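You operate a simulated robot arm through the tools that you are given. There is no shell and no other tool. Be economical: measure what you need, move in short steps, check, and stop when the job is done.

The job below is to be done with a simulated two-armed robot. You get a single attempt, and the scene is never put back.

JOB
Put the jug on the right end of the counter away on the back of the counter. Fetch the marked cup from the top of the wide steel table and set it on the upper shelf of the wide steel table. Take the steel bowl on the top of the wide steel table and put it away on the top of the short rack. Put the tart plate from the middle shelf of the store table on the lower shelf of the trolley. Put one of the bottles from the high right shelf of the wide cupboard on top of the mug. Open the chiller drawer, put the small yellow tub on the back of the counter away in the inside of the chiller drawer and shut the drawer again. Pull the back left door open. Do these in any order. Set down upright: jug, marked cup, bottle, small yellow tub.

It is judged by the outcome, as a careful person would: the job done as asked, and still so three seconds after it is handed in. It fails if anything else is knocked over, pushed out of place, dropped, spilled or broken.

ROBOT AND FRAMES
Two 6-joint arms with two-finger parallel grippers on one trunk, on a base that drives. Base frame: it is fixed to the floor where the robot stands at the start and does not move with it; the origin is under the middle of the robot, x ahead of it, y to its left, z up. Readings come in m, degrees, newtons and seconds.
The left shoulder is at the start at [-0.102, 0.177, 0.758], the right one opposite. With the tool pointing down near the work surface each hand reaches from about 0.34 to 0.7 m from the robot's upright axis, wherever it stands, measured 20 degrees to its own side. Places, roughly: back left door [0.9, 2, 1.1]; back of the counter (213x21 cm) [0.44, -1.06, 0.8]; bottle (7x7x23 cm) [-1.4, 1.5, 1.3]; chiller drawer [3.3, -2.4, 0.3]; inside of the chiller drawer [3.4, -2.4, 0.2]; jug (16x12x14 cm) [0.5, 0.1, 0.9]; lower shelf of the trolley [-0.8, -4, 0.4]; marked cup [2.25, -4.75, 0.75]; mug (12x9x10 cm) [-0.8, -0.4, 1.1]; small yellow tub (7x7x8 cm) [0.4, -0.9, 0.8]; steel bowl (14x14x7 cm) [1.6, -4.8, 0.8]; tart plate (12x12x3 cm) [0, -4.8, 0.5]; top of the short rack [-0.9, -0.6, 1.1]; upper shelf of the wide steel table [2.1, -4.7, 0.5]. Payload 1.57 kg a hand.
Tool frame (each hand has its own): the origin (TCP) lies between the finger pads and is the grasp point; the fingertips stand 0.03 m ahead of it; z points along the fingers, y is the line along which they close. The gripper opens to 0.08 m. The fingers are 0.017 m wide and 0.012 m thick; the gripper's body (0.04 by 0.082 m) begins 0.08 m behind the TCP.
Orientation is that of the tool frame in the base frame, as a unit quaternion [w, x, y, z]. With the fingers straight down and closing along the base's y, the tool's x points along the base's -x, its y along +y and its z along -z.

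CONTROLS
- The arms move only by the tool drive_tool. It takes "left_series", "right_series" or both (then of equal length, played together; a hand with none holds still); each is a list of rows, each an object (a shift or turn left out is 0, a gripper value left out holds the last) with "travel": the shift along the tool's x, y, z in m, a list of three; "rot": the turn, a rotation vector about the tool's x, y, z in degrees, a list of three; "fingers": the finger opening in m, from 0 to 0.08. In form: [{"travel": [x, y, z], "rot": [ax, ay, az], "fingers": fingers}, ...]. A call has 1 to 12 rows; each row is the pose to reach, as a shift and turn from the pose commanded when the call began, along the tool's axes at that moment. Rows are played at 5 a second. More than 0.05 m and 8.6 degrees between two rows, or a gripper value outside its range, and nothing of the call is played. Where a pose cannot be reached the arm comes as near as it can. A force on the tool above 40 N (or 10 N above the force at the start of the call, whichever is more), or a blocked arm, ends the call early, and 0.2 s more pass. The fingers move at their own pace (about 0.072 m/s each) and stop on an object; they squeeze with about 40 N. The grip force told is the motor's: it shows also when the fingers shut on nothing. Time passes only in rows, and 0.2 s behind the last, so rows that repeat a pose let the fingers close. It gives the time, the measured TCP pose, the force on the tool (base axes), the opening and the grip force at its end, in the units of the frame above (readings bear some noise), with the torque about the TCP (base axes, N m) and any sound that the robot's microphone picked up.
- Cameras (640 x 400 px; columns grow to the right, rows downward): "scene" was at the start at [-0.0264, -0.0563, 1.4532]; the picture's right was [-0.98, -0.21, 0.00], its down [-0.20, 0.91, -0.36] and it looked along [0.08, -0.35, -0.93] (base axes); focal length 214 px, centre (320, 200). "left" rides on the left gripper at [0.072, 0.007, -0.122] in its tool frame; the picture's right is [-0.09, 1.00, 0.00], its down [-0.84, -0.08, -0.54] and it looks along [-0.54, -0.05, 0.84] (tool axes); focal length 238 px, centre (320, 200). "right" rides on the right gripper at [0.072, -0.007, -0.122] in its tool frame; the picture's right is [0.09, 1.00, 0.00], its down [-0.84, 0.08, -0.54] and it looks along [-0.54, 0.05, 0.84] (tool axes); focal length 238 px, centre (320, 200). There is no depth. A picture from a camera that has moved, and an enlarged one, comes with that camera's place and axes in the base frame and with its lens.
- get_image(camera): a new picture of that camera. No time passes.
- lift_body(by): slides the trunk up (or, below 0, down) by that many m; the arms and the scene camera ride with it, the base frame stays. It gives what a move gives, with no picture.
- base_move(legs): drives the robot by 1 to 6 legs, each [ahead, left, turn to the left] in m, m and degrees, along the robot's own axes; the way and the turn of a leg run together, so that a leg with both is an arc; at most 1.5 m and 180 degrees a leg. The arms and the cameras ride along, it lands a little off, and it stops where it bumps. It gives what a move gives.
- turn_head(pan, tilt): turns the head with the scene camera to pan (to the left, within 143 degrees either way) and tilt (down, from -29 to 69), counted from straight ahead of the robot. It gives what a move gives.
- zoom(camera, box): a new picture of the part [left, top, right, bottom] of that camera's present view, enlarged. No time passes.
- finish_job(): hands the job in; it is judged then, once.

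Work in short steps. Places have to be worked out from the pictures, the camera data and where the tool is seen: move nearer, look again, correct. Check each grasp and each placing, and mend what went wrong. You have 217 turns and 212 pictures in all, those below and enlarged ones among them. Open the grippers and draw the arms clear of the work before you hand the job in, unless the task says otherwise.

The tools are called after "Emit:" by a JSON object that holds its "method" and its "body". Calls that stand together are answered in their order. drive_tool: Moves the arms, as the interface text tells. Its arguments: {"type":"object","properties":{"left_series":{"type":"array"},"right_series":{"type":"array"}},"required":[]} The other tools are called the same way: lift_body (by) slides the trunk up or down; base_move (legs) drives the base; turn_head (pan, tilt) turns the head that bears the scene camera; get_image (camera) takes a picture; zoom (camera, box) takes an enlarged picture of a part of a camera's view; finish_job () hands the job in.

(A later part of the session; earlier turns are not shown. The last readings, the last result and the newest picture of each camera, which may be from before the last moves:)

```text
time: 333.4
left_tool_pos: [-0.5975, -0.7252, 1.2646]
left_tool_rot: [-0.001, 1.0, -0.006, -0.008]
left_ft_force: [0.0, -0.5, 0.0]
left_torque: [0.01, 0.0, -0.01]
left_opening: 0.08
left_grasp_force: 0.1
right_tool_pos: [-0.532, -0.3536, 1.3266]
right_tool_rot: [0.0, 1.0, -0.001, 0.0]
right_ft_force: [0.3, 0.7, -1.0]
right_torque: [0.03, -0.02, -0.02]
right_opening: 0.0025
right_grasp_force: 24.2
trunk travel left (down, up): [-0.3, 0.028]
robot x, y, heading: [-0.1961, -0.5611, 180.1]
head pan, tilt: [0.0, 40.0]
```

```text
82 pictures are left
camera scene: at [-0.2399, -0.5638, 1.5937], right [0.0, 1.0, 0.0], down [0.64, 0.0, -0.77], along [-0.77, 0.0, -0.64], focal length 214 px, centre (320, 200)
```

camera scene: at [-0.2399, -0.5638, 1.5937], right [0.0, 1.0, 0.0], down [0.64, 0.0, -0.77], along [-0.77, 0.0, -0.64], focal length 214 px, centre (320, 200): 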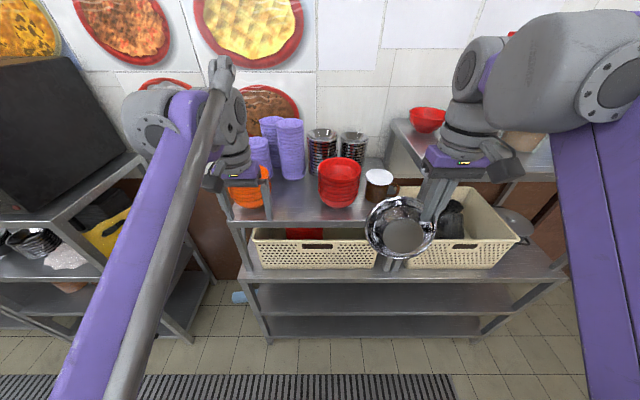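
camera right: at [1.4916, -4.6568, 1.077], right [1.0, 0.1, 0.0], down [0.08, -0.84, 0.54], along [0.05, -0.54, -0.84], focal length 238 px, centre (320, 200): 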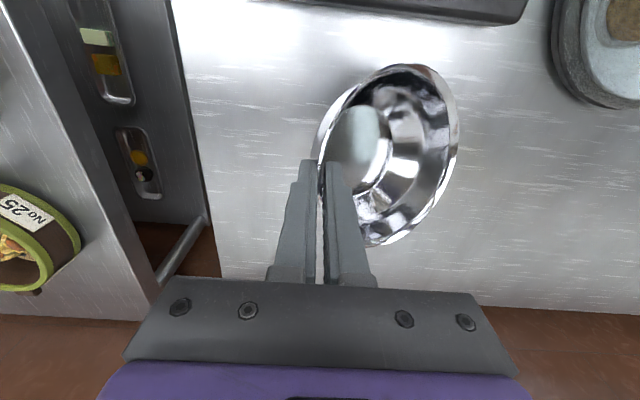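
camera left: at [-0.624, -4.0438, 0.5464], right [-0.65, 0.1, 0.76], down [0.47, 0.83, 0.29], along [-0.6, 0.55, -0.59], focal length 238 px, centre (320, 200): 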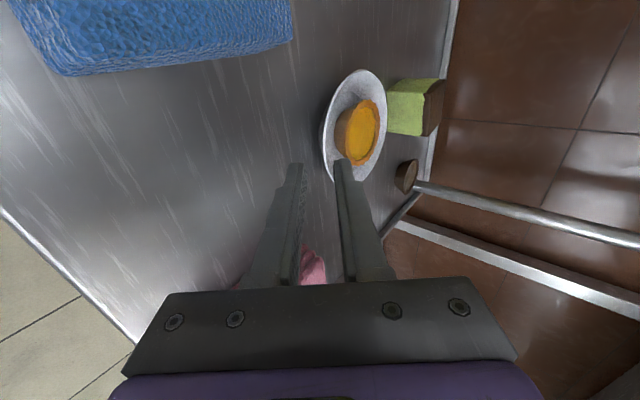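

Zoom on the short rack's top.

Emit:
{"method": "zoom", "body": {"camera": "scene", "box": [210, 110, 450, 260]}}

```text
2.67 times, centred on (330, 185) of scene
camera zoom: at [-0.2399, -0.5638, 1.5937], right [0.0, 1.0, 0.0], down [0.64, 0.0, -0.77], along [-0.77, 0.0, -0.64], focal length 572 px, centre (293, 240)
```

zoom: 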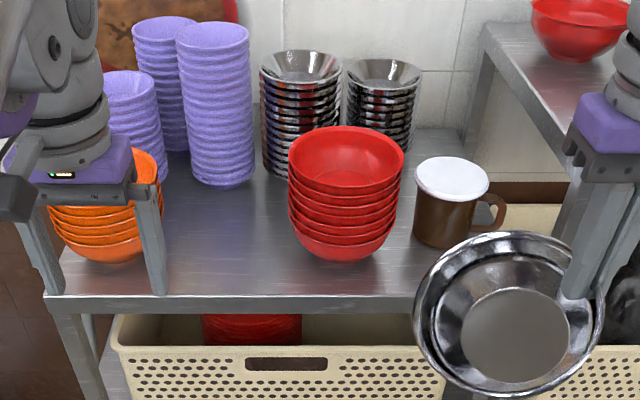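

Gap between orange and red stacks is centred at ≈(−0.865, −0.66). Raise the left hand a bit, shift left 0.18 and ahead 0.2.

Emit:
{"method": "drive_tool", "body": {"left_series": [{"travel": [0.02, 0, -0.03]}, {"travel": [0.04, 0, -0.05]}]}}

Emit:
{"method": "base_move", "body": {"legs": [[0, 0.18, 0], [0.2, 0, 0]]}}

Emit:
{"method": "get_image", "body": {"camera": "scene"}}

Emit:
{"method": "get_image", "body": {"camera": "right"}}

```text
time: 333.9
left_tool_pos: [-0.5565, -0.7238, 1.3139]
left_tool_rot: [0.0, 1.0, -0.006, -0.008]
left_ft_force: [0.3, 0.4, -0.1]
left_torque: [0.01, 0.01, 0.02]
left_opening: 0.08
left_grasp_force: 0.1
right_tool_pos: [-0.5308, -0.3545, 1.3278]
right_tool_rot: [0.0, 1.0, -0.002, 0.0]
right_ft_force: [0.4, -0.2, -0.8]
right_torque: [0.06, 0.0, 0.0]
right_opening: 0.0022
right_grasp_force: 24.0
trunk travel left (down, up): [-0.3, 0.028]
robot x, y, heading: [-0.1971, -0.5611, 179.7]
head pan, tilt: [0.0, 40.0]
```

```text
time: 337.4
left_tool_pos: [-0.7594, -0.9036, 1.3147]
left_tool_rot: [0.0, 1.0, -0.007, -0.007]
left_ft_force: [-0.8, -0.5, -0.6]
left_torque: [0.0, -0.02, -0.01]
left_opening: 0.0798
left_grasp_force: 0.0
right_tool_pos: [-0.7319, -0.5349, 1.327]
right_tool_rot: [0.0, 1.0, -0.002, 0.0]
right_ft_force: [-0.1, 0.0, -0.9]
right_torque: [0.11, -0.03, 0.02]
right_opening: 0.0024
right_grasp_force: 23.9
trunk travel left (down, up): [-0.3, 0.028]
robot x, y, heading: [-0.3974, -0.7412, 179.9]
head pan, tilt: [0.0, 40.0]
```

```text
80 pictures are left
camera scene: at [-0.441, -0.7439, 1.5936], right [0.0, 1.0, 0.0], down [0.64, 0.0, -0.77], along [-0.77, 0.0, -0.64], focal length 214 px, centre (320, 200)
```

scene: 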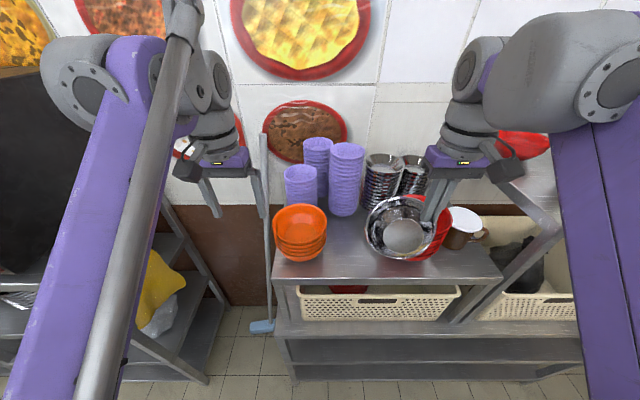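

```text
79 pictures are left
camera right: at [-0.6612, -0.528, 1.4503], right [0.09, -1.0, 0.0], down [-0.84, -0.07, 0.54], along [-0.54, -0.05, -0.84], focal length 238 px, centre (320, 200)
```

right: 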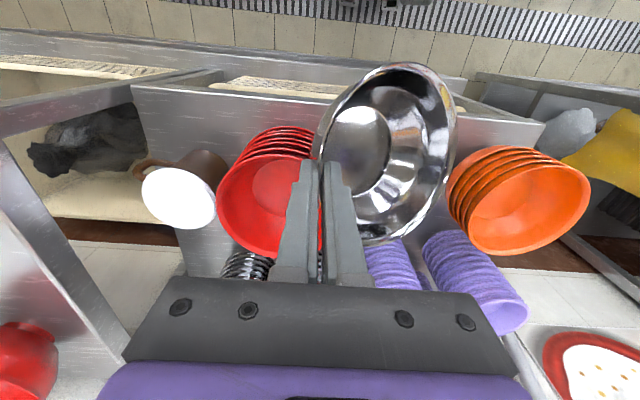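

Bowl is tilted ~38° (opening to my left). I'll move over the gap, roll the tool 20° to reduce the tilt, then lower.

Emit:
{"method": "drive_tool", "body": {"right_series": [{"travel": [-0.035, 0.021, 0]}, {"travel": [-0.07, 0.042, 0]}, {"travel": [-0.105, 0.063, 0], "rot": [-6.6, 0, 0]}, {"travel": [-0.138, 0.083, 0], "rot": [-13.3, 0, 0]}, {"travel": [-0.138, 0.083, 0], "rot": [-20, 0, 0]}, {"travel": [-0.138, 0.083, 0.04], "rot": [-20, 0, 0]}, {"travel": [-0.138, 0.083, 0.08], "rot": [-20, 0, 0]}, {"travel": [-0.138, 0.083, 0.12], "rot": [-20, 0, 0]}]}}

Emit:
{"method": "get_image", "body": {"camera": "scene"}}

Emit:
{"method": "get_image", "body": {"camera": "right"}}

```text
time: 339.2
left_tool_pos: [-0.7593, -0.9036, 1.3133]
left_tool_rot: [0.0, 1.0, -0.007, -0.009]
left_ft_force: [0.4, 0.5, 0.6]
left_torque: [0.0, -0.02, -0.03]
left_opening: 0.0803
left_grasp_force: 0.1
right_tool_pos: [-0.8698, -0.6129, 1.2078]
right_tool_rot: [0.173, 0.985, -0.002, 0.0]
right_ft_force: [3.1, 0.3, -1.4]
right_torque: [0.1, -0.01, 0.18]
right_opening: 0.0025
right_grasp_force: 23.4
right hand out of reach, approached as far as the arm can: row 4, 5
trunk travel left (down, up): [-0.3, 0.028]
robot x, y, heading: [-0.4, -0.7412, 180.1]
head pan, tilt: [0.0, 40.0]
```

```text
78 pictures are left
camera scene: at [-0.4409, -0.744, 1.5936], right [0.0, 1.0, 0.0], down [0.64, 0.0, -0.77], along [-0.77, 0.0, -0.64], focal length 214 px, centre (320, 200)
```

scene: 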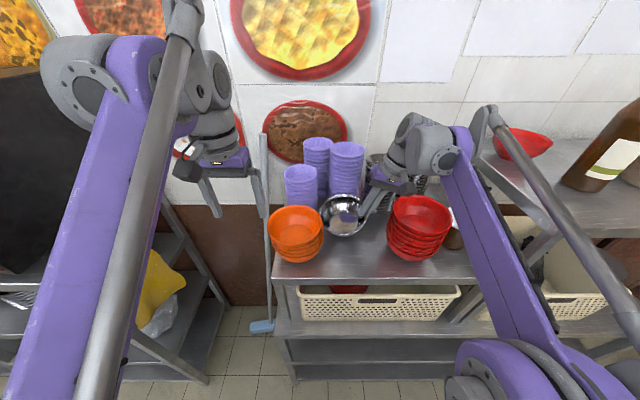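

```text
77 pictures are left
camera right: at [-0.7982, -0.5662, 1.3205], right [0.09, -0.94, 0.34], down [-0.84, 0.11, 0.54], along [-0.54, -0.33, -0.77], focal length 238 px, centre (320, 200)
```

right: 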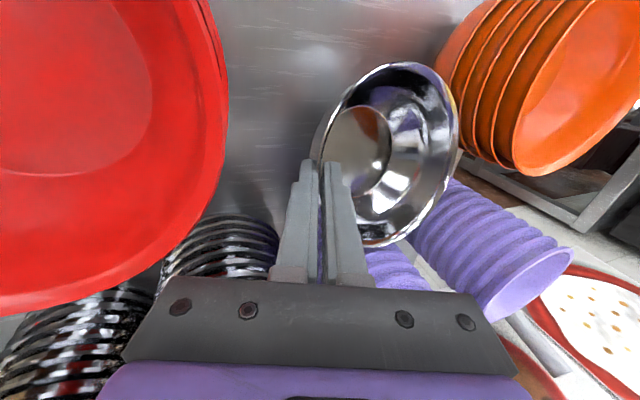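

The bowl touches the purple stack slightly (3 N). Pull back 4 cm toward me and check.

Emit:
{"method": "drive_tool", "body": {"right_series": [{"travel": [0.02, 0, 0]}, {"travel": [0.04, 0, 0]}, {"travel": [0.04, 0, 0]}]}}

Emit:
{"method": "zoom", "body": {"camera": "scene", "box": [240, 110, 480, 290]}}

```text
time: 340.0
left_tool_pos: [-0.7609, -0.9031, 1.3141]
left_tool_rot: [0.001, 1.0, -0.007, -0.007]
left_ft_force: [0.0, -0.7, 0.8]
left_torque: [0.01, -0.03, 0.0]
left_opening: 0.0802
left_grasp_force: 0.0
right_tool_pos: [-0.834, -0.6149, 1.2068]
right_tool_rot: [0.174, 0.985, -0.002, 0.0]
right_ft_force: [0.0, 1.7, -2.2]
right_torque: [0.17, 0.0, 0.02]
right_opening: 0.0026
right_grasp_force: 23.8
trunk travel left (down, up): [-0.3, 0.028]
robot x, y, heading: [-0.3997, -0.7433, 180.0]
head pan, tilt: [0.0, 40.0]
```

```text
2.22 times, centred on (360, 200) of scene
camera zoom: at [-0.4423, -0.7437, 1.5937], right [0.0, 1.0, 0.0], down [0.64, 0.0, -0.77], along [-0.77, 0.0, -0.64], focal length 477 px, centre (231, 200)
```

zoom: 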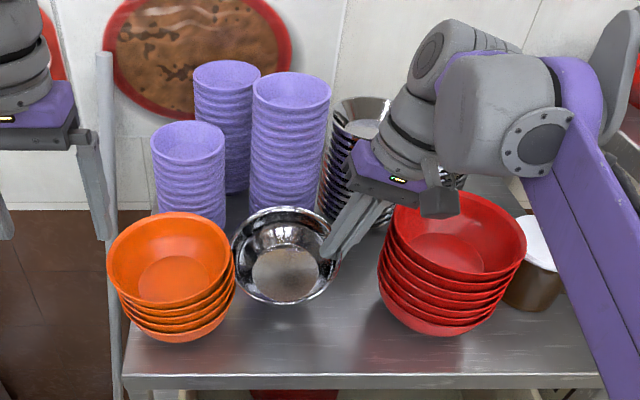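

The bowl now touches the orange stack; there's room to the right. Shift 2 cm right and reduce the roll to 10°.

Emit:
{"method": "drive_tool", "body": {"right_series": [{"travel": [0, -0.0094, -0.0034], "rot": [5, 0, 0]}, {"travel": [0, -0.019, -0.007], "rot": [10, 0, 0]}, {"travel": [0, -0.019, -0.007], "rot": [10, 0, 0]}]}}

Emit:
{"method": "zoom", "body": {"camera": "scene", "box": [240, 110, 480, 290]}}

```text
time: 340.8
left_tool_pos: [-0.7593, -0.9028, 1.3136]
left_tool_rot: [0.001, 1.0, -0.007, -0.008]
left_ft_force: [-0.6, 0.4, -0.2]
left_torque: [0.0, 0.0, 0.01]
left_opening: 0.08
left_grasp_force: 0.1
right_tool_pos: [-0.8318, -0.5955, 1.2086]
right_tool_rot: [0.086, 0.996, -0.002, 0.0]
right_ft_force: [0.3, 0.0, -2.1]
right_torque: [0.07, -0.01, 0.0]
right_opening: 0.0021
right_grasp_force: 23.8
trunk travel left (down, up): [-0.3, 0.028]
robot x, y, heading: [-0.4005, -0.7443, 179.8]
head pan, tilt: [0.0, 40.0]
```

```text
2.22 times, centred on (360, 200) of scene
camera zoom: at [-0.4414, -0.7438, 1.5937], right [0.0, 1.0, 0.0], down [0.64, 0.0, -0.77], along [-0.77, 0.0, -0.64], focal length 477 px, centre (231, 200)
```

zoom: 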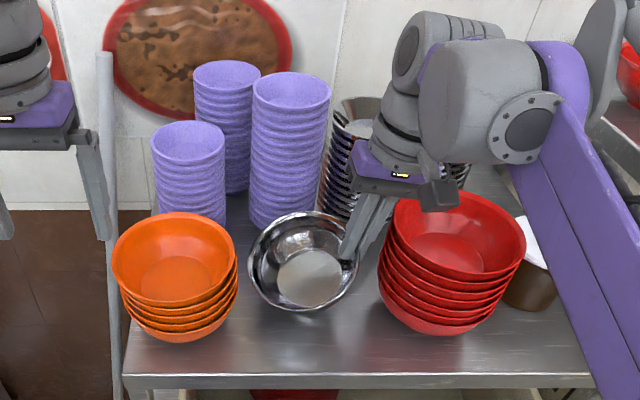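

Clear of both stacks. Lower until contact.

Emit:
{"method": "drive_tool", "body": {"right_series": [{"travel": [0, -0.005, 0.03]}, {"travel": [0, -0.009, 0.05]}, {"travel": [0, -0.0105, 0.06]}, {"travel": [0, -0.0115, 0.066]}, {"travel": [0, -0.0125, 0.071]}, {"travel": [0, -0.0132, 0.075]}]}}

Emit:
{"method": "zoom", "body": {"camera": "scene", "box": [240, 110, 480, 290]}}

```text
time: 341.4
left_tool_pos: [-0.758, -0.9028, 1.3141]
left_tool_rot: [-0.001, 1.0, -0.007, -0.009]
left_ft_force: [-0.8, 0.4, -0.1]
left_torque: [0.02, 0.01, -0.01]
left_opening: 0.0798
left_grasp_force: 0.1
right_tool_pos: [-0.8319, -0.5923, 1.1612]
right_tool_rot: [0.087, 0.996, -0.003, 0.0]
right_ft_force: [-0.3, 3.7, 30.2]
right_torque: [-0.91, -0.41, 0.06]
right_opening: 0.0165
right_grasp_force: 31.8
trunk travel left (down, up): [-0.3, 0.028]
robot x, y, heading: [-0.3964, -0.7391, 180.1]
head pan, tilt: [0.0, 40.0]
stopped in row 3 (right hand): the force on the tool passed its limit at 47 N (the readings are from after the stop); the commanded pose is now the measured one
```

```text
2.22 times, centred on (360, 200) of scene
camera zoom: at [-0.4398, -0.7438, 1.5939], right [0.0, 1.0, 0.0], down [0.64, 0.0, -0.77], along [-0.77, 0.0, -0.64], focal length 477 px, centre (231, 200)
```

zoom: 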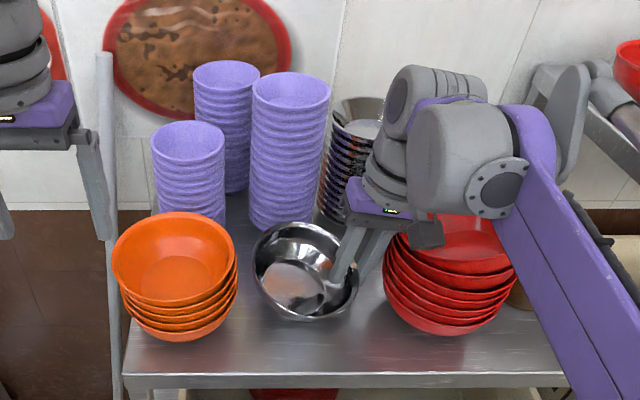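

Bowl rests on the rack and has levelled. Open a little and lift straight out.

Emit:
{"method": "drive_tool", "body": {"right_series": [{"travel": [0, 0.001, -0.005]}, {"travel": [0, 0.001, -0.005], "fingers": 0.032}, {"travel": [0, 0.001, -0.006], "fingers": 0.034}, {"travel": [0, 0.002, -0.01]}, {"travel": [0, 0.004, -0.025]}, {"travel": [0, 0.008, -0.05]}, {"travel": [0, 0.014, -0.085]}, {"travel": [0, 0.02, -0.12]}]}}

Emit:
{"method": "zoom", "body": {"camera": "scene", "box": [240, 110, 480, 290]}}

```text
time: 343.2
left_tool_pos: [-0.7588, -0.902, 1.3127]
left_tool_rot: [0.0, 1.0, -0.007, -0.008]
left_ft_force: [-0.1, 0.7, 0.3]
left_torque: [0.01, 0.03, 0.03]
left_opening: 0.0802
left_grasp_force: 0.0
right_tool_pos: [-0.8322, -0.5936, 1.2809]
right_tool_rot: [0.087, 0.996, -0.001, 0.0]
right_ft_force: [0.8, 0.5, -0.1]
right_torque: [-0.01, -0.02, 0.02]
right_opening: 0.034
right_grasp_force: 0.1
trunk travel left (down, up): [-0.3, 0.028]
robot x, y, heading: [-0.4016, -0.7424, 179.9]
head pan, tilt: [0.0, 40.0]
```

```text
2.22 times, centred on (360, 200) of scene
camera zoom: at [-0.4418, -0.7439, 1.5937], right [0.0, 1.0, 0.0], down [0.64, 0.0, -0.77], along [-0.77, 0.0, -0.64], focal length 477 px, centre (231, 200)
```

zoom: 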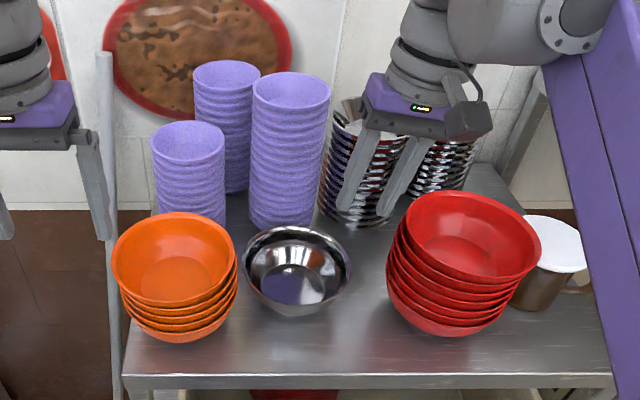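

The bowl is down upright, but the red stack seems shifted; look closely.

Emit:
{"method": "zoom", "body": {"camera": "scene", "box": [340, 150, 480, 260]}}

Emit:
{"method": "get_image", "body": {"camera": "right"}}

```text
3.64 times, centred on (410, 205) of scene
camera zoom: at [-0.4418, -0.7439, 1.5937], right [0.0, 1.0, 0.0], down [0.64, 0.0, -0.77], along [-0.77, 0.0, -0.64], focal length 780 px, centre (-7, 182)
```

zoom: 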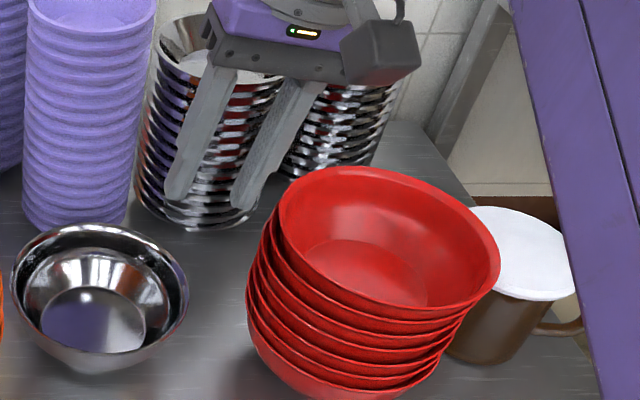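

```text
71 pictures are left
camera right: at [-0.76, -0.5673, 1.4007], right [0.09, -0.98, 0.17], down [-0.84, 0.02, 0.55], along [-0.54, -0.19, -0.82], focal length 238 px, centre (320, 200)
```

right: 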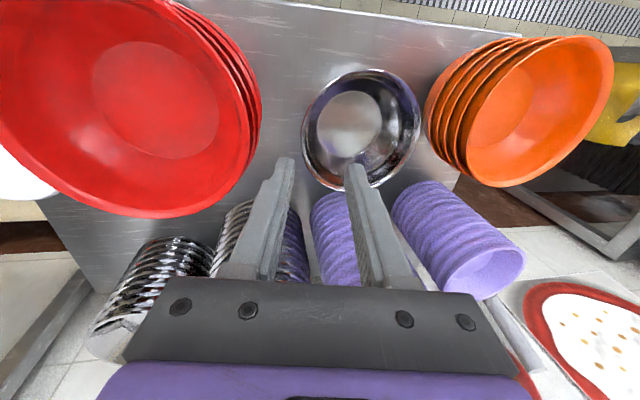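

Bowl done. Perspective explains most of the apparent lean, but the red stack may have been nudged ~1 cm. Retract the right hand and view it frontally.

Emit:
{"method": "drive_tool", "body": {"right_series": [{"travel": [0.03, 0.005, -0.03]}, {"travel": [0.07, 0.01, -0.05], "rot": [3.5, 0, 0]}, {"travel": [0.11, 0.01, -0.06], "rot": [7, 0, 0]}, {"travel": [0.14, 0.01, -0.06], "rot": [10, 0, 0]}]}}

Emit:
{"method": "base_move", "body": {"legs": [[-0.2, 0, 0], [0, -0.3, 0]]}}

Emit:
{"method": "get_image", "body": {"camera": "scene"}}

Emit:
{"method": "zoom", "body": {"camera": "scene", "box": [200, 110, 440, 260]}}

```text
time: 344.2
left_tool_pos: [-0.7591, -0.9032, 1.3136]
left_tool_rot: [-0.001, 1.0, -0.006, -0.008]
left_ft_force: [0.2, 0.2, -0.4]
left_torque: [0.01, 0.01, 0.02]
left_opening: 0.0801
left_grasp_force: 0.1
right_tool_pos: [-0.6918, -0.5945, 1.3405]
right_tool_rot: [-0.001, 1.0, -0.002, -0.001]
right_ft_force: [0.4, 0.6, 0.5]
right_torque: [-0.01, 0.0, -0.06]
right_opening: 0.0341
right_grasp_force: 0.1
trunk travel left (down, up): [-0.3, 0.028]
robot x, y, heading: [-0.4004, -0.7409, 179.8]
head pan, tilt: [0.0, 40.0]
```

```text
time: 348.7
left_tool_pos: [-0.5591, -0.6049, 1.3136]
left_tool_rot: [0.0, 1.0, -0.006, -0.008]
left_ft_force: [0.0, -0.7, -0.2]
left_torque: [0.02, 0.0, -0.01]
left_opening: 0.08
left_grasp_force: 0.2
right_tool_pos: [-0.4923, -0.2949, 1.3393]
right_tool_rot: [0.0, 1.0, -0.002, 0.0]
right_ft_force: [-0.2, 0.1, -0.5]
right_torque: [0.02, -0.02, 0.03]
right_opening: 0.034
right_grasp_force: 0.0
trunk travel left (down, up): [-0.3, 0.028]
robot x, y, heading: [-0.1988, -0.4419, 180.1]
head pan, tilt: [0.0, 40.0]
```

```text
70 pictures are left
camera scene: at [-0.2407, -0.4436, 1.5937], right [0.0, 1.0, 0.0], down [0.64, 0.0, -0.77], along [-0.77, 0.0, -0.64], focal length 214 px, centre (320, 200)
```

scene: 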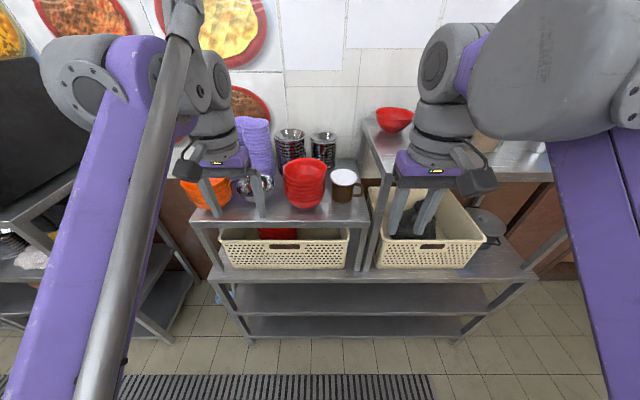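

```text
2.67 times, centred on (320, 185) of scene
camera zoom: at [-0.2407, -0.4436, 1.5937], right [0.0, 1.0, 0.0], down [0.64, 0.0, -0.77], along [-0.77, 0.0, -0.64], focal length 572 px, centre (320, 240)
```

zoom: 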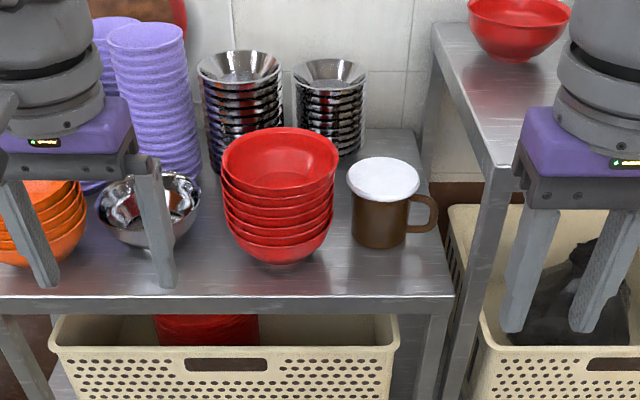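

The red stack is upright and in place. Now for the bottle: turn right to face +y and look ahead.

Emit:
{"method": "base_move", "body": {"legs": [[0, 0, -45], [0, 0, -45], [0.5, 0, 0]]}}

Emit:
{"method": "turn_head", "body": {"pan": 25, "tilt": 20}}

Emit:
{"method": "get_image", "body": {"camera": "scene"}}

```text
time: 355.7
left_tool_pos: [-0.374, 0.4143, 1.3143]
left_tool_rot: [-0.005, 0.708, -0.706, -0.005]
left_ft_force: [0.4, -0.4, 0.3]
left_torque: [0.01, 0.05, 0.0]
left_opening: 0.08
left_grasp_force: 0.0
right_tool_pos: [-0.0639, 0.352, 1.339]
right_tool_rot: [0.001, 0.711, -0.703, 0.0]
right_ft_force: [-0.4, -0.4, -0.6]
right_torque: [0.0, 0.0, -0.01]
right_opening: 0.0339
right_grasp_force: 0.0
trunk travel left (down, up): [-0.3, 0.028]
robot x, y, heading: [-0.2068, 0.054, 90.5]
head pan, tilt: [0.0, 40.0]
```

```text
time: 356.6
left_tool_pos: [-0.3721, 0.4127, 1.3134]
left_tool_rot: [-0.006, 0.708, -0.706, -0.005]
left_ft_force: [-0.8, -0.1, -0.7]
left_torque: [-0.05, -0.04, -0.02]
left_opening: 0.0796
left_grasp_force: 0.1
right_tool_pos: [-0.0637, 0.3526, 1.3396]
right_tool_rot: [0.0, 0.711, -0.703, 0.001]
right_ft_force: [1.0, -0.6, -0.3]
right_torque: [-0.01, 0.02, 0.01]
right_opening: 0.034
right_grasp_force: 0.0
trunk travel left (down, up): [-0.3, 0.028]
robot x, y, heading: [-0.2041, 0.0556, 90.9]
head pan, tilt: [25.0, 20.0]
```

```text
68 pictures are left
camera scene: at [-0.2451, 0.0961, 1.625], right [0.9, 0.43, 0.0], down [0.15, -0.31, -0.94], along [-0.41, 0.85, -0.34], focal length 214 px, centre (320, 200)
```

scene: 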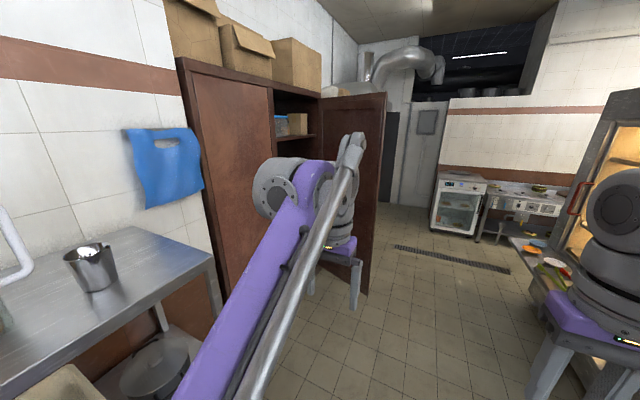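

Drive on 1.25 m and turn left to face the cupboard.

Emit:
{"method": "base_move", "body": {"legs": [[1.25, 0, 0], [0, 0, 45], [0, 0, 45]]}}

Emit:
{"method": "turn_head", "body": {"pan": -15, "tilt": 15}}

Emit:
{"method": "get_image", "body": {"camera": "scene"}}

```text
time: 367.1
left_tool_pos: [-0.5837, 1.1458, 1.314]
left_tool_rot: [0.0, 1.0, 0.015, -0.008]
left_ft_force: [0.8, -0.6, -0.8]
left_torque: [0.01, 0.01, 0.03]
left_opening: 0.0797
left_grasp_force: 0.1
right_tool_pos: [-0.5305, 1.4591, 1.3395]
right_tool_rot: [0.0, 1.0, 0.021, 0.0]
right_ft_force: [0.3, -0.1, 0.2]
right_torque: [0.03, -0.02, -0.03]
right_opening: 0.0341
right_grasp_force: 0.1
trunk travel left (down, up): [-0.3, 0.028]
robot x, y, heading: [-0.2283, 1.3257, -177.6]
head pan, tilt: [25.0, 20.0]
```

```text
time: 368.2
left_tool_pos: [-0.5832, 1.1466, 1.314]
left_tool_rot: [0.0, 1.0, 0.015, -0.008]
left_ft_force: [-0.3, 0.0, 0.3]
left_torque: [0.02, 0.03, -0.01]
left_opening: 0.0799
left_grasp_force: 0.0
right_tool_pos: [-0.5311, 1.459, 1.3399]
right_tool_rot: [0.0, 1.0, 0.02, 0.0]
right_ft_force: [-0.6, 0.3, 0.0]
right_torque: [0.0, 0.02, -0.01]
right_opening: 0.0339
right_grasp_force: 0.0
trunk travel left (down, up): [-0.3, 0.028]
robot x, y, heading: [-0.2303, 1.3232, -177.7]
head pan, tilt: [-15.0, 15.0]
```

```text
67 pictures are left
camera scene: at [-0.2792, 1.344, 1.6332], right [0.22, 0.98, 0.0], down [0.25, -0.06, -0.97], along [-0.94, 0.21, -0.26], focal length 214 px, centre (320, 200)
```

scene: 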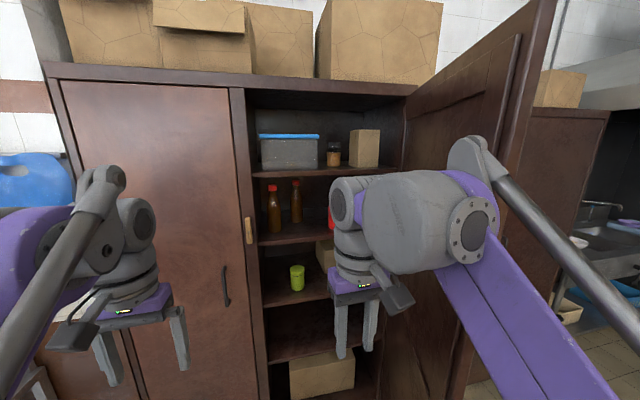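

Two sauce bottles stand on the high right shelf. Zoom in.

Emit:
{"method": "zoom", "body": {"camera": "scene", "box": [230, 110, 390, 260]}}

```text
2.67 times, centred on (310, 185) of scene
camera zoom: at [-0.2792, 1.344, 1.6332], right [0.22, 0.98, 0.0], down [0.25, -0.06, -0.97], along [-0.94, 0.21, -0.26], focal length 572 px, centre (347, 240)
```

zoom: 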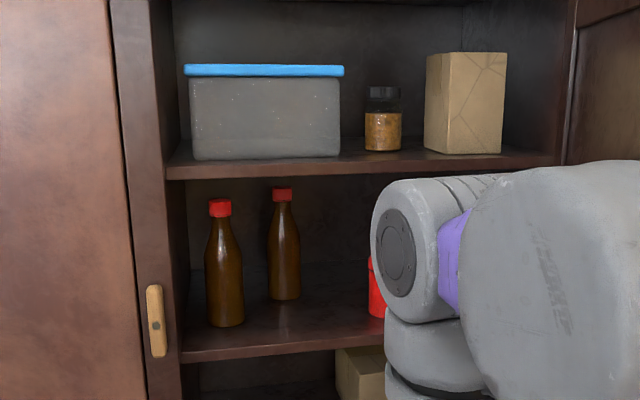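

Front bottle: (−1.33, 1.337), shelf z≈1.20, 7 cm wide. Square up, shift left 0.19, ahead 0.33 for the right hand.

Emit:
{"method": "base_move", "body": {"legs": [[0, 0, -2.3], [0, 0.19, 0], [0.33, 0, 0]]}}

Emit:
{"method": "drive_tool", "body": {"right_series": [{"travel": [-0.015, 0, 0.005], "rot": [0, -7.3, 0], "fingers": 0.08}, {"travel": [-0.03, 0, 0.01], "rot": [0, -14.6, 0]}, {"travel": [-0.045, 0, 0.015], "rot": [0, -21.8, 0]}, {"travel": [-0.06, 0, 0.02], "rot": [0, -29, 0]}, {"travel": [-0.075, 0, 0.025], "rot": [0, -36.3, 0]}, {"travel": [-0.09, 0, 0.03], "rot": [0, -43.6, 0]}, {"travel": [-0.105, 0, 0.035], "rot": [0, -50.9, 0]}, {"travel": [-0.12, 0, 0.04], "rot": [0, -58.2, 0]}, {"travel": [-0.135, 0, 0.045], "rot": [0, -65.5, 0]}, {"travel": [-0.15, 0, 0.05], "rot": [0, -72.8, 0]}, {"travel": [-0.16, 0, 0.05], "rot": [0, -80, 0]}, {"travel": [-0.16, 0, 0.05], "rot": [0, -80, 0]}]}}

Emit:
{"method": "get_image", "body": {"camera": "right"}}

Emit:
{"method": "get_image", "body": {"camera": "scene"}}

```text
time: 372.6
left_tool_pos: [-0.9147, 0.9698, 1.3138]
left_tool_rot: [0.0, 1.0, -0.004, -0.009]
left_ft_force: [-0.4, 0.8, 0.0]
left_torque: [-0.03, -0.02, -0.02]
left_opening: 0.08
left_grasp_force: 0.0
right_tool_pos: [-0.8497, 1.2771, 1.3392]
right_tool_rot: [0.0, 1.0, 0.001, 0.0]
right_ft_force: [-0.6, 1.2, -0.3]
right_torque: [0.01, -0.02, -0.03]
right_opening: 0.0341
right_grasp_force: 0.1
trunk travel left (down, up): [-0.3, 0.028]
robot x, y, heading: [-0.5542, 1.1326, -179.9]
head pan, tilt: [-15.0, 15.0]
```

```text
time: 375.2
left_tool_pos: [-0.9138, 0.97, 1.3147]
left_tool_rot: [0.0, 1.0, -0.004, -0.008]
left_ft_force: [0.2, -0.3, 0.5]
left_torque: [-0.02, -0.01, 0.04]
left_opening: 0.0801
left_grasp_force: 0.3
right_tool_pos: [-1.0091, 1.2784, 1.2887]
right_tool_rot: [0.001, 0.765, 0.001, -0.644]
right_ft_force: [-0.3, -0.1, -0.7]
right_torque: [0.03, 0.0, 0.02]
right_opening: 0.08
right_grasp_force: 0.0
trunk travel left (down, up): [-0.3, 0.028]
robot x, y, heading: [-0.5568, 1.1312, -179.9]
head pan, tilt: [-15.0, 15.0]
```

```text
65 pictures are left
camera right: at [-0.8771, 1.2856, 1.2393], right [0.02, -1.0, -0.09], down [0.39, -0.08, 0.92], along [-0.92, -0.05, 0.39], focal length 238 px, centre (320, 200)
```

right: 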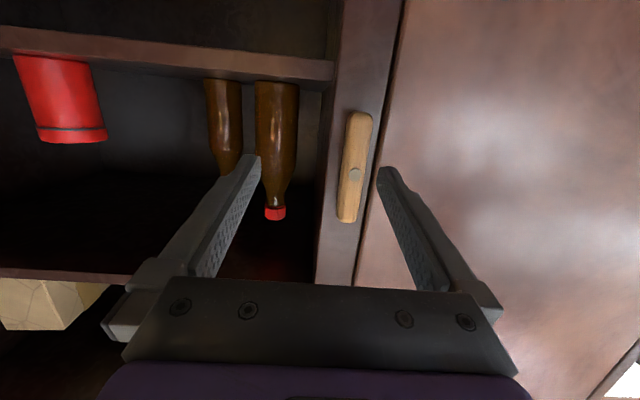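

```text
64 pictures are left
camera scene: at [-0.6027, 1.1558, 1.6333], right [0.26, 0.97, 0.0], down [0.25, -0.07, -0.97], along [-0.93, 0.25, -0.26], focal length 214 px, centre (320, 200)
```

scene: 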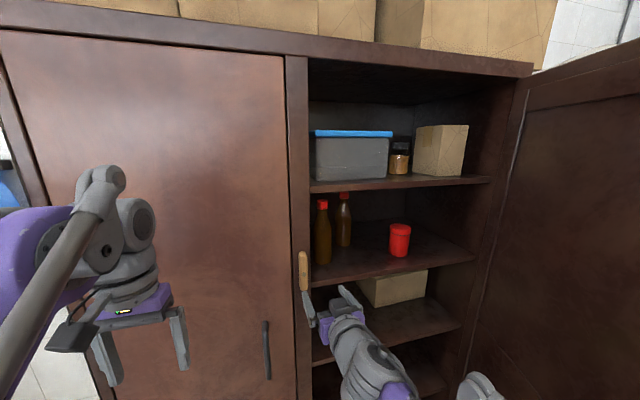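

Bottle axis ≈(−1.32, 1.352). Shift right to align, then drive ahead 0.15 m and re-look.

Emit:
{"method": "drive_tool", "body": {"right_series": [{"travel": [0, -0.037, 0]}, {"travel": [0, -0.073, 0]}]}}

Emit:
{"method": "base_move", "body": {"legs": [[0.15, 0, 0]]}}

Emit:
{"method": "get_image", "body": {"camera": "right"}}

```text
time: 375.8
left_tool_pos: [-0.9153, 0.9698, 1.3142]
left_tool_rot: [0.002, 1.0, -0.004, -0.008]
left_ft_force: [-0.9, 0.5, -0.2]
left_torque: [0.05, -0.02, 0.03]
left_opening: 0.0802
left_grasp_force: 0.2
right_tool_pos: [-1.0088, 1.3464, 1.2742]
right_tool_rot: [-0.076, 0.784, 0.059, -0.614]
right_ft_force: [-1.1, -1.2, 0.6]
right_torque: [0.04, -0.06, -0.14]
right_opening: 0.0801
right_grasp_force: 0.1
right hand out of reach, approached as far as the arm can: row 1, 2
trunk travel left (down, up): [-0.3, 0.028]
robot x, y, heading: [-0.5599, 1.1344, -179.8]
head pan, tilt: [-15.0, 15.0]
```

```text
time: 377.2
left_tool_pos: [-1.064, 0.9702, 1.3123]
left_tool_rot: [0.0, 1.0, -0.004, -0.008]
left_ft_force: [0.2, 0.2, -0.3]
left_torque: [0.01, -0.02, 0.04]
left_opening: 0.08
left_grasp_force: 0.1
right_tool_pos: [-1.1584, 1.3386, 1.282]
right_tool_rot: [-0.002, 0.776, -0.002, -0.631]
right_ft_force: [-0.3, 0.4, 0.6]
right_torque: [-0.05, 0.03, 0.01]
right_opening: 0.0799
right_grasp_force: 0.1
trunk travel left (down, up): [-0.3, 0.028]
robot x, y, heading: [-0.7059, 1.1333, -180.0]
head pan, tilt: [-15.0, 15.0]
```

```text
63 pictures are left
camera right: at [-1.0249, 1.3431, 1.2363], right [0.01, -1.0, -0.09], down [0.36, -0.08, 0.93], along [-0.93, -0.04, 0.36], focal length 238 px, centre (320, 200)
```

right: 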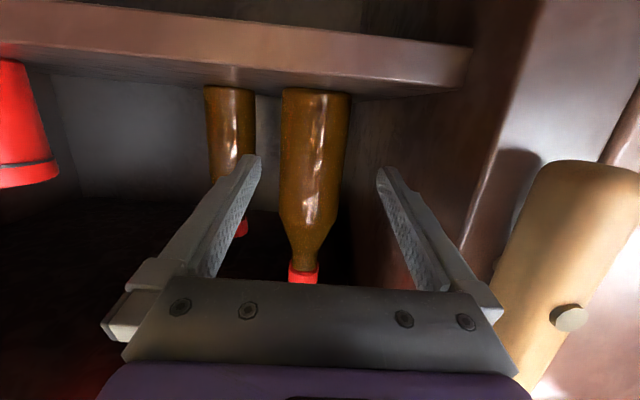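

Well aligned (4 mm off). Correct by 4 mm and advance toward the bottle, checking before the last part.

Emit:
{"method": "drive_tool", "body": {"right_series": [{"travel": [-0.004, -0.004, 0.02]}, {"travel": [-0.01, -0.004, 0.05]}, {"travel": [-0.016, -0.004, 0.08]}, {"travel": [-0.016, -0.004, 0.08]}]}}

Emit:
{"method": "get_image", "body": {"camera": "right"}}

```text
time: 378.2
left_tool_pos: [-1.0637, 0.9715, 1.3142]
left_tool_rot: [0.0, 1.0, -0.005, -0.008]
left_ft_force: [-0.8, -0.2, -0.2]
left_torque: [0.02, 0.01, -0.01]
left_opening: 0.0799
left_grasp_force: 0.0
right_tool_pos: [-1.24, 1.3405, 1.2799]
right_tool_rot: [-0.001, 0.776, -0.002, -0.631]
right_ft_force: [-0.6, -0.9, -0.4]
right_torque: [-0.03, 0.05, -0.01]
right_opening: 0.08
right_grasp_force: 0.2
trunk travel left (down, up): [-0.3, 0.028]
robot x, y, heading: [-0.7049, 1.132, -179.6]
head pan, tilt: [-15.0, 15.0]
```

```text
62 pictures are left
camera right: at [-1.1068, 1.3456, 1.2342], right [0.01, -1.0, -0.09], down [0.36, -0.08, 0.93], along [-0.93, -0.04, 0.36], focal length 238 px, centre (320, 200)
```

right: 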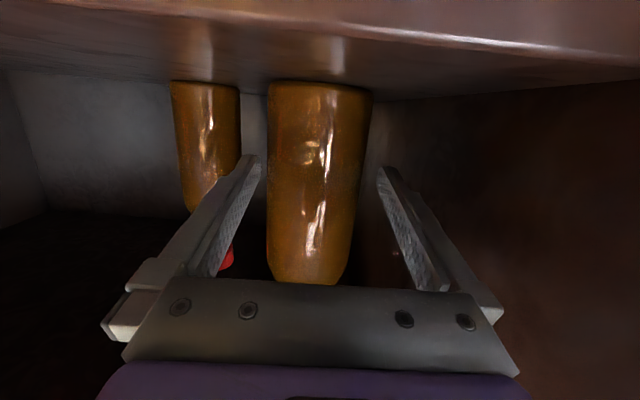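

Shift 4 mm more to the right side (+y) and advance 3 cm, then close.

Emit:
{"method": "drive_tool", "body": {"right_series": [{"travel": [0, -0.004, 0]}, {"travel": [-0.003, -0.004, 0.016]}, {"travel": [-0.006, -0.004, 0.03]}, {"travel": [-0.006, -0.004, 0.03], "fingers": 0.0}, {"travel": [-0.006, -0.004, 0.03], "fingers": 0.0}, {"travel": [-0.006, -0.004, 0.03], "fingers": 0.0}]}}

Emit:
{"method": "get_image", "body": {"camera": "right"}}

```text
time: 379.6
left_tool_pos: [-1.0641, 0.9704, 1.3135]
left_tool_rot: [0.0, 1.0, -0.004, -0.007]
left_ft_force: [-0.2, -1.0, -0.6]
left_torque: [0.02, 0.02, 0.01]
left_opening: 0.0801
left_grasp_force: 0.0
right_tool_pos: [-1.2722, 1.3464, 1.2795]
right_tool_rot: [-0.002, 0.775, -0.003, -0.631]
right_ft_force: [-0.9, -0.2, 0.1]
right_torque: [0.02, -0.04, 0.0]
right_opening: 0.0672
right_grasp_force: 40.0
trunk travel left (down, up): [-0.3, 0.028]
robot x, y, heading: [-0.7063, 1.1306, -180.0]
head pan, tilt: [-15.0, 15.0]
```

```text
61 pictures are left
camera right: at [-1.1382, 1.3514, 1.235], right [0.01, -1.0, -0.09], down [0.36, -0.08, 0.93], along [-0.93, -0.04, 0.36], focal length 238 px, centre (320, 200)
```

right: 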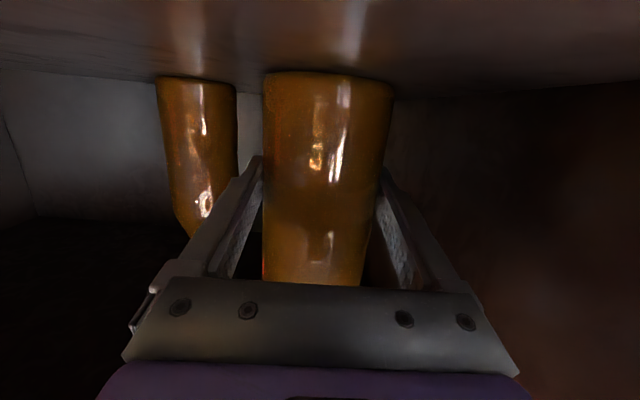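

Bottle gripped. Lift 2.5 cm and check weight.

Emit:
{"method": "drive_tool", "body": {"right_series": [{"travel": [-0.008, 0, -0.0016]}, {"travel": [-0.016, 0, -0.0033]}, {"travel": [-0.0245, 0, -0.005]}, {"travel": [-0.0245, 0, -0.005]}]}}

Emit:
{"method": "get_image", "body": {"camera": "right"}}

```text
time: 380.6
left_tool_pos: [-1.0656, 0.9721, 1.3136]
left_tool_rot: [0.001, 1.0, -0.004, -0.008]
left_ft_force: [0.6, -0.6, 0.2]
left_torque: [-0.01, 0.03, 0.03]
left_opening: 0.0799
left_grasp_force: 0.0
right_tool_pos: [-1.2708, 1.3461, 1.3058]
right_tool_rot: [-0.002, 0.776, -0.003, -0.63]
right_ft_force: [-0.3, -0.4, -6.4]
right_torque: [0.03, -0.02, 0.03]
right_opening: 0.0671
right_grasp_force: 39.9
trunk travel left (down, up): [-0.3, 0.028]
robot x, y, heading: [-0.7051, 1.1306, -179.7]
head pan, tilt: [-15.0, 15.0]
```

```text
60 pictures are left
camera right: at [-1.1374, 1.3521, 1.2615], right [0.01, -1.0, -0.09], down [0.36, -0.08, 0.93], along [-0.93, -0.04, 0.36], focal length 238 px, centre (320, 200)
```

right: 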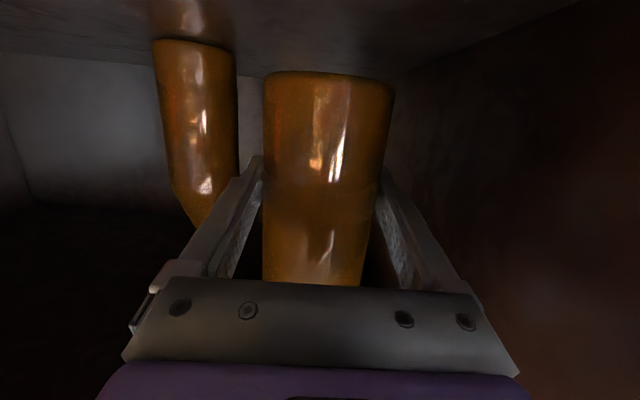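

Bottle held upright (6.4 N). Back straight out of the cupboard.

Emit:
{"method": "base_move", "body": {"legs": [[-0.3, 0, -0.2], [-0.25, 0, 0]]}}

Emit:
{"method": "drive_tool", "body": {"right_series": [{"travel": [0.005, 0, -0.03]}, {"travel": [0.01, 0, -0.06]}]}}

Emit:
{"method": "turn_head", "body": {"pan": 35, "tilt": 35}}

Emit:
{"method": "get_image", "body": {"camera": "scene"}}

```text
time: 384.0
left_tool_pos: [-0.531, 0.9705, 1.3143]
left_tool_rot: [0.002, 1.0, -0.008, -0.007]
left_ft_force: [0.8, -0.3, 0.1]
left_torque: [-0.04, -0.01, -0.02]
left_opening: 0.0801
left_grasp_force: 0.0
right_tool_pos: [-0.7357, 1.3466, 1.3061]
right_tool_rot: [-0.003, 0.776, -0.004, -0.63]
right_ft_force: [-0.7, -0.1, -5.7]
right_torque: [0.0, 0.02, 0.01]
right_opening: 0.0671
right_grasp_force: 40.1
trunk travel left (down, up): [-0.3, 0.028]
robot x, y, heading: [-0.1692, 1.1282, 179.5]
head pan, tilt: [-15.0, 15.0]
```

```text
time: 384.6
left_tool_pos: [-0.5295, 0.97, 1.3137]
left_tool_rot: [0.0, 1.0, -0.008, -0.009]
left_ft_force: [0.2, -0.1, 0.8]
left_torque: [-0.01, 0.02, -0.01]
left_opening: 0.08
left_grasp_force: 0.1
right_tool_pos: [-0.6712, 1.3483, 1.3086]
right_tool_rot: [-0.003, 0.776, -0.003, -0.631]
right_ft_force: [1.5, -0.7, -6.8]
right_torque: [-0.01, -0.01, -0.03]
right_opening: 0.0669
right_grasp_force: 39.8
trunk travel left (down, up): [-0.3, 0.028]
robot x, y, heading: [-0.1659, 1.1284, 179.7]
head pan, tilt: [-15.0, 15.0]
```

```text
time: 385.8
left_tool_pos: [-0.531, 0.9699, 1.3132]
left_tool_rot: [0.001, 1.0, -0.008, -0.008]
left_ft_force: [-0.8, -0.2, -0.6]
left_torque: [-0.01, 0.01, -0.01]
left_opening: 0.08
left_grasp_force: 0.0
right_tool_pos: [-0.6753, 1.3483, 1.3067]
right_tool_rot: [-0.003, 0.776, -0.004, -0.631]
right_ft_force: [-0.6, 0.9, -5.4]
right_torque: [0.03, -0.02, -0.02]
right_opening: 0.0671
right_grasp_force: 40.2
trunk travel left (down, up): [-0.3, 0.028]
robot x, y, heading: [-0.1697, 1.1292, 179.8]
head pan, tilt: [35.0, 35.0]
```

```text
59 pictures are left
camera scene: at [-0.2, 1.0786, 1.6013], right [-0.57, 0.82, 0.0], down [0.47, 0.33, -0.82], along [-0.67, -0.47, -0.57], focal length 214 px, centre (320, 200)
```

scene: 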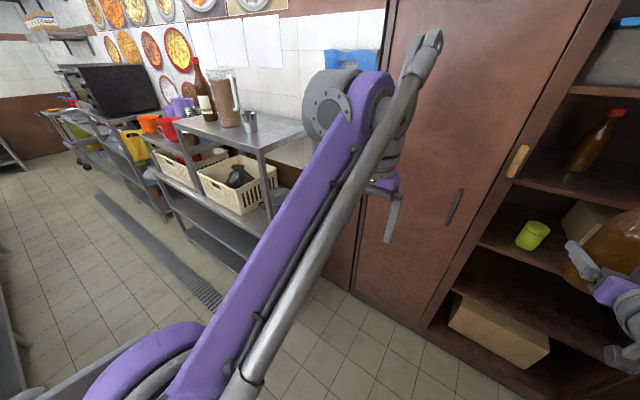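

Rack's front edge is at x≈−0.72. Back 6 cm for margin, then sidle left in stages.

Emit:
{"method": "base_move", "body": {"legs": [[-0.06, 0, 0.2], [0, 0.6, 0]]}}

```text
time: 392.1
left_tool_pos: [-0.4613, 0.3588, 1.3148]
left_tool_rot: [0.001, 1.0, 0.003, -0.007]
left_ft_force: [-0.1, 0.2, 0.7]
left_torque: [-0.01, 0.03, 0.01]
left_opening: 0.0798
left_grasp_force: 0.0
right_tool_pos: [-0.6151, 0.7322, 1.3073]
right_tool_rot: [0.004, 0.776, 0.004, -0.631]
right_ft_force: [-0.5, 0.9, -6.4]
right_torque: [0.04, -0.03, 0.01]
right_opening: 0.067
right_grasp_force: 40.4
trunk travel left (down, up): [-0.3, 0.028]
robot x, y, heading: [-0.1041, 0.5285, -178.9]
head pan, tilt: [35.0, 35.0]
```

On track (x −0.615 for the bottle). Correct heading and continue in two legs.

Emit:
{"method": "base_move", "body": {"legs": [[0, 0, -1.1], [0, 0.55, 0], [0, 0.5, 0]]}}

Emit:
{"method": "turn_head", "body": {"pan": -5, "tilt": 40}}

Emit:
{"method": "get_image", "body": {"camera": "scene"}}

```text
time: 402.3
left_tool_pos: [-0.4583, -0.6853, 1.3139]
left_tool_rot: [0.0, 1.0, 0.0, -0.008]
left_ft_force: [0.6, 0.4, 0.1]
left_torque: [0.03, 0.01, 0.0]
left_opening: 0.08
left_grasp_force: 0.1
right_tool_pos: [-0.6095, -0.3104, 1.3078]
right_tool_rot: [0.001, 0.776, 0.001, -0.631]
right_ft_force: [-0.2, -0.2, -5.2]
right_torque: [-0.02, 0.01, -0.02]
right_opening: 0.0671
right_grasp_force: 39.8
trunk travel left (down, up): [-0.3, 0.028]
robot x, y, heading: [-0.1002, -0.5184, -179.6]
head pan, tilt: [35.0, 35.0]
```

```text
time: 403.3
left_tool_pos: [-0.459, -0.6842, 1.3132]
left_tool_rot: [0.0, 1.0, -0.001, -0.008]
left_ft_force: [-0.2, -0.2, 0.2]
left_torque: [-0.01, 0.0, 0.01]
left_opening: 0.0803
left_grasp_force: 0.1
right_tool_pos: [-0.6085, -0.3104, 1.3085]
right_tool_rot: [0.0, 0.776, 0.0, -0.63]
right_ft_force: [-0.6, -0.1, -6.5]
right_torque: [-0.01, 0.04, 0.02]
right_opening: 0.0669
right_grasp_force: 40.0
trunk travel left (down, up): [-0.3, 0.028]
robot x, y, heading: [-0.1004, -0.5202, -179.5]
head pan, tilt: [-5.0, 40.0]
```

```text
58 pictures are left
camera scene: at [-0.143, -0.5145, 1.5937], right [0.08, 1.0, 0.0], down [0.64, -0.05, -0.77], along [-0.76, 0.06, -0.64], focal length 214 px, centre (320, 200)
```

scene: 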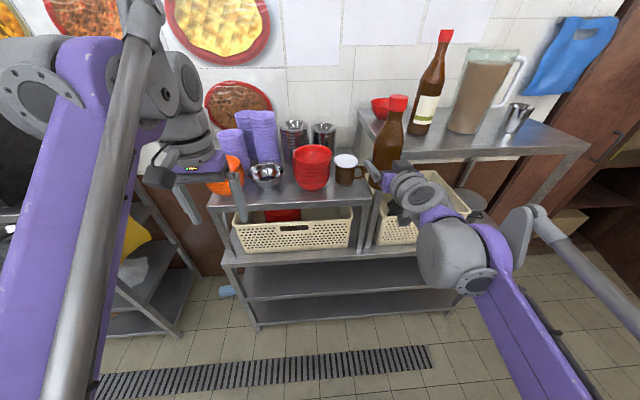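

Mug top centre ≈(−0.835, −0.365, 1.20). Raise the trunk fully, shift left 5 cm and ahead 10 cm, then look with the hand camera.

Emit:
{"method": "lift_body", "body": {"by": 0.028}}

Emit:
{"method": "base_move", "body": {"legs": [[0, 0.055, -0.5], [0.1, 0, 0]]}}

Emit:
{"method": "get_image", "body": {"camera": "right"}}

Emit:
{"method": "zoom", "body": {"camera": "scene", "box": [270, 80, 450, 230]}}

```text
time: 404.1
left_tool_pos: [-0.4589, -0.6859, 1.3408]
left_tool_rot: [0.001, 1.0, -0.001, -0.007]
left_ft_force: [-0.2, -0.8, 0.7]
left_torque: [0.01, 0.02, 0.02]
left_opening: 0.08
left_grasp_force: 0.2
right_tool_pos: [-0.6091, -0.3106, 1.3366]
right_tool_rot: [0.001, 0.776, 0.001, -0.631]
right_ft_force: [-0.2, -0.8, -6.0]
right_torque: [0.0, 0.0, 0.0]
right_opening: 0.0673
right_grasp_force: 39.8
trunk travel left (down, up): [-0.328, 0.0]
robot x, y, heading: [-0.0996, -0.5163, -179.8]
head pan, tilt: [-5.0, 40.0]
```

```text
time: 406.0
left_tool_pos: [-0.5553, -0.7388, 1.3402]
left_tool_rot: [0.0, 1.0, -0.005, -0.008]
left_ft_force: [0.6, 1.0, 0.5]
left_torque: [-0.02, 0.0, 0.01]
left_opening: 0.0801
left_grasp_force: 0.1
right_tool_pos: [-0.701, -0.3617, 1.3351]
right_tool_rot: [-0.001, 0.776, -0.002, -0.63]
right_ft_force: [1.0, -0.4, -5.5]
right_torque: [0.04, -0.02, -0.01]
right_opening: 0.0672
right_grasp_force: 40.5
trunk travel left (down, up): [-0.328, 0.0]
robot x, y, heading: [-0.1938, -0.5763, -179.9]
head pan, tilt: [-5.0, 40.0]
```

```text
57 pictures are left
camera right: at [-0.5685, -0.3575, 1.2903], right [0.01, -1.0, -0.09], down [0.36, -0.08, 0.93], along [-0.93, -0.04, 0.36], focal length 238 px, centre (320, 200)
```

right: 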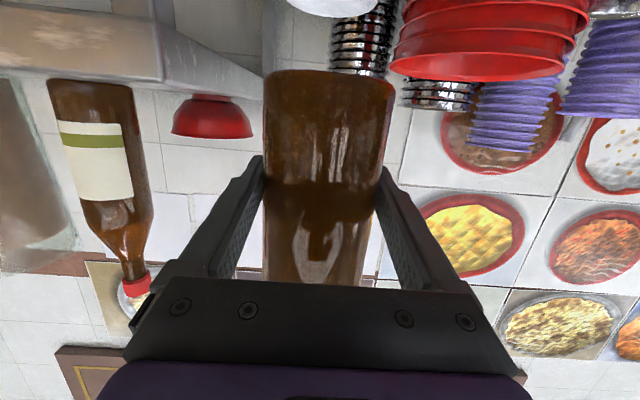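

```text
2.67 times, centred on (360, 155) of scene
camera zoom: at [-0.2369, -0.5706, 1.6208], right [0.09, 1.0, 0.0], down [0.64, -0.06, -0.77], along [-0.76, 0.07, -0.64], focal length 572 px, centre (213, 320)
```

zoom: 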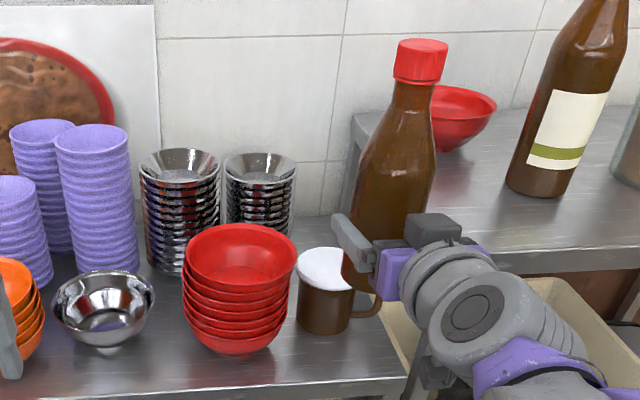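

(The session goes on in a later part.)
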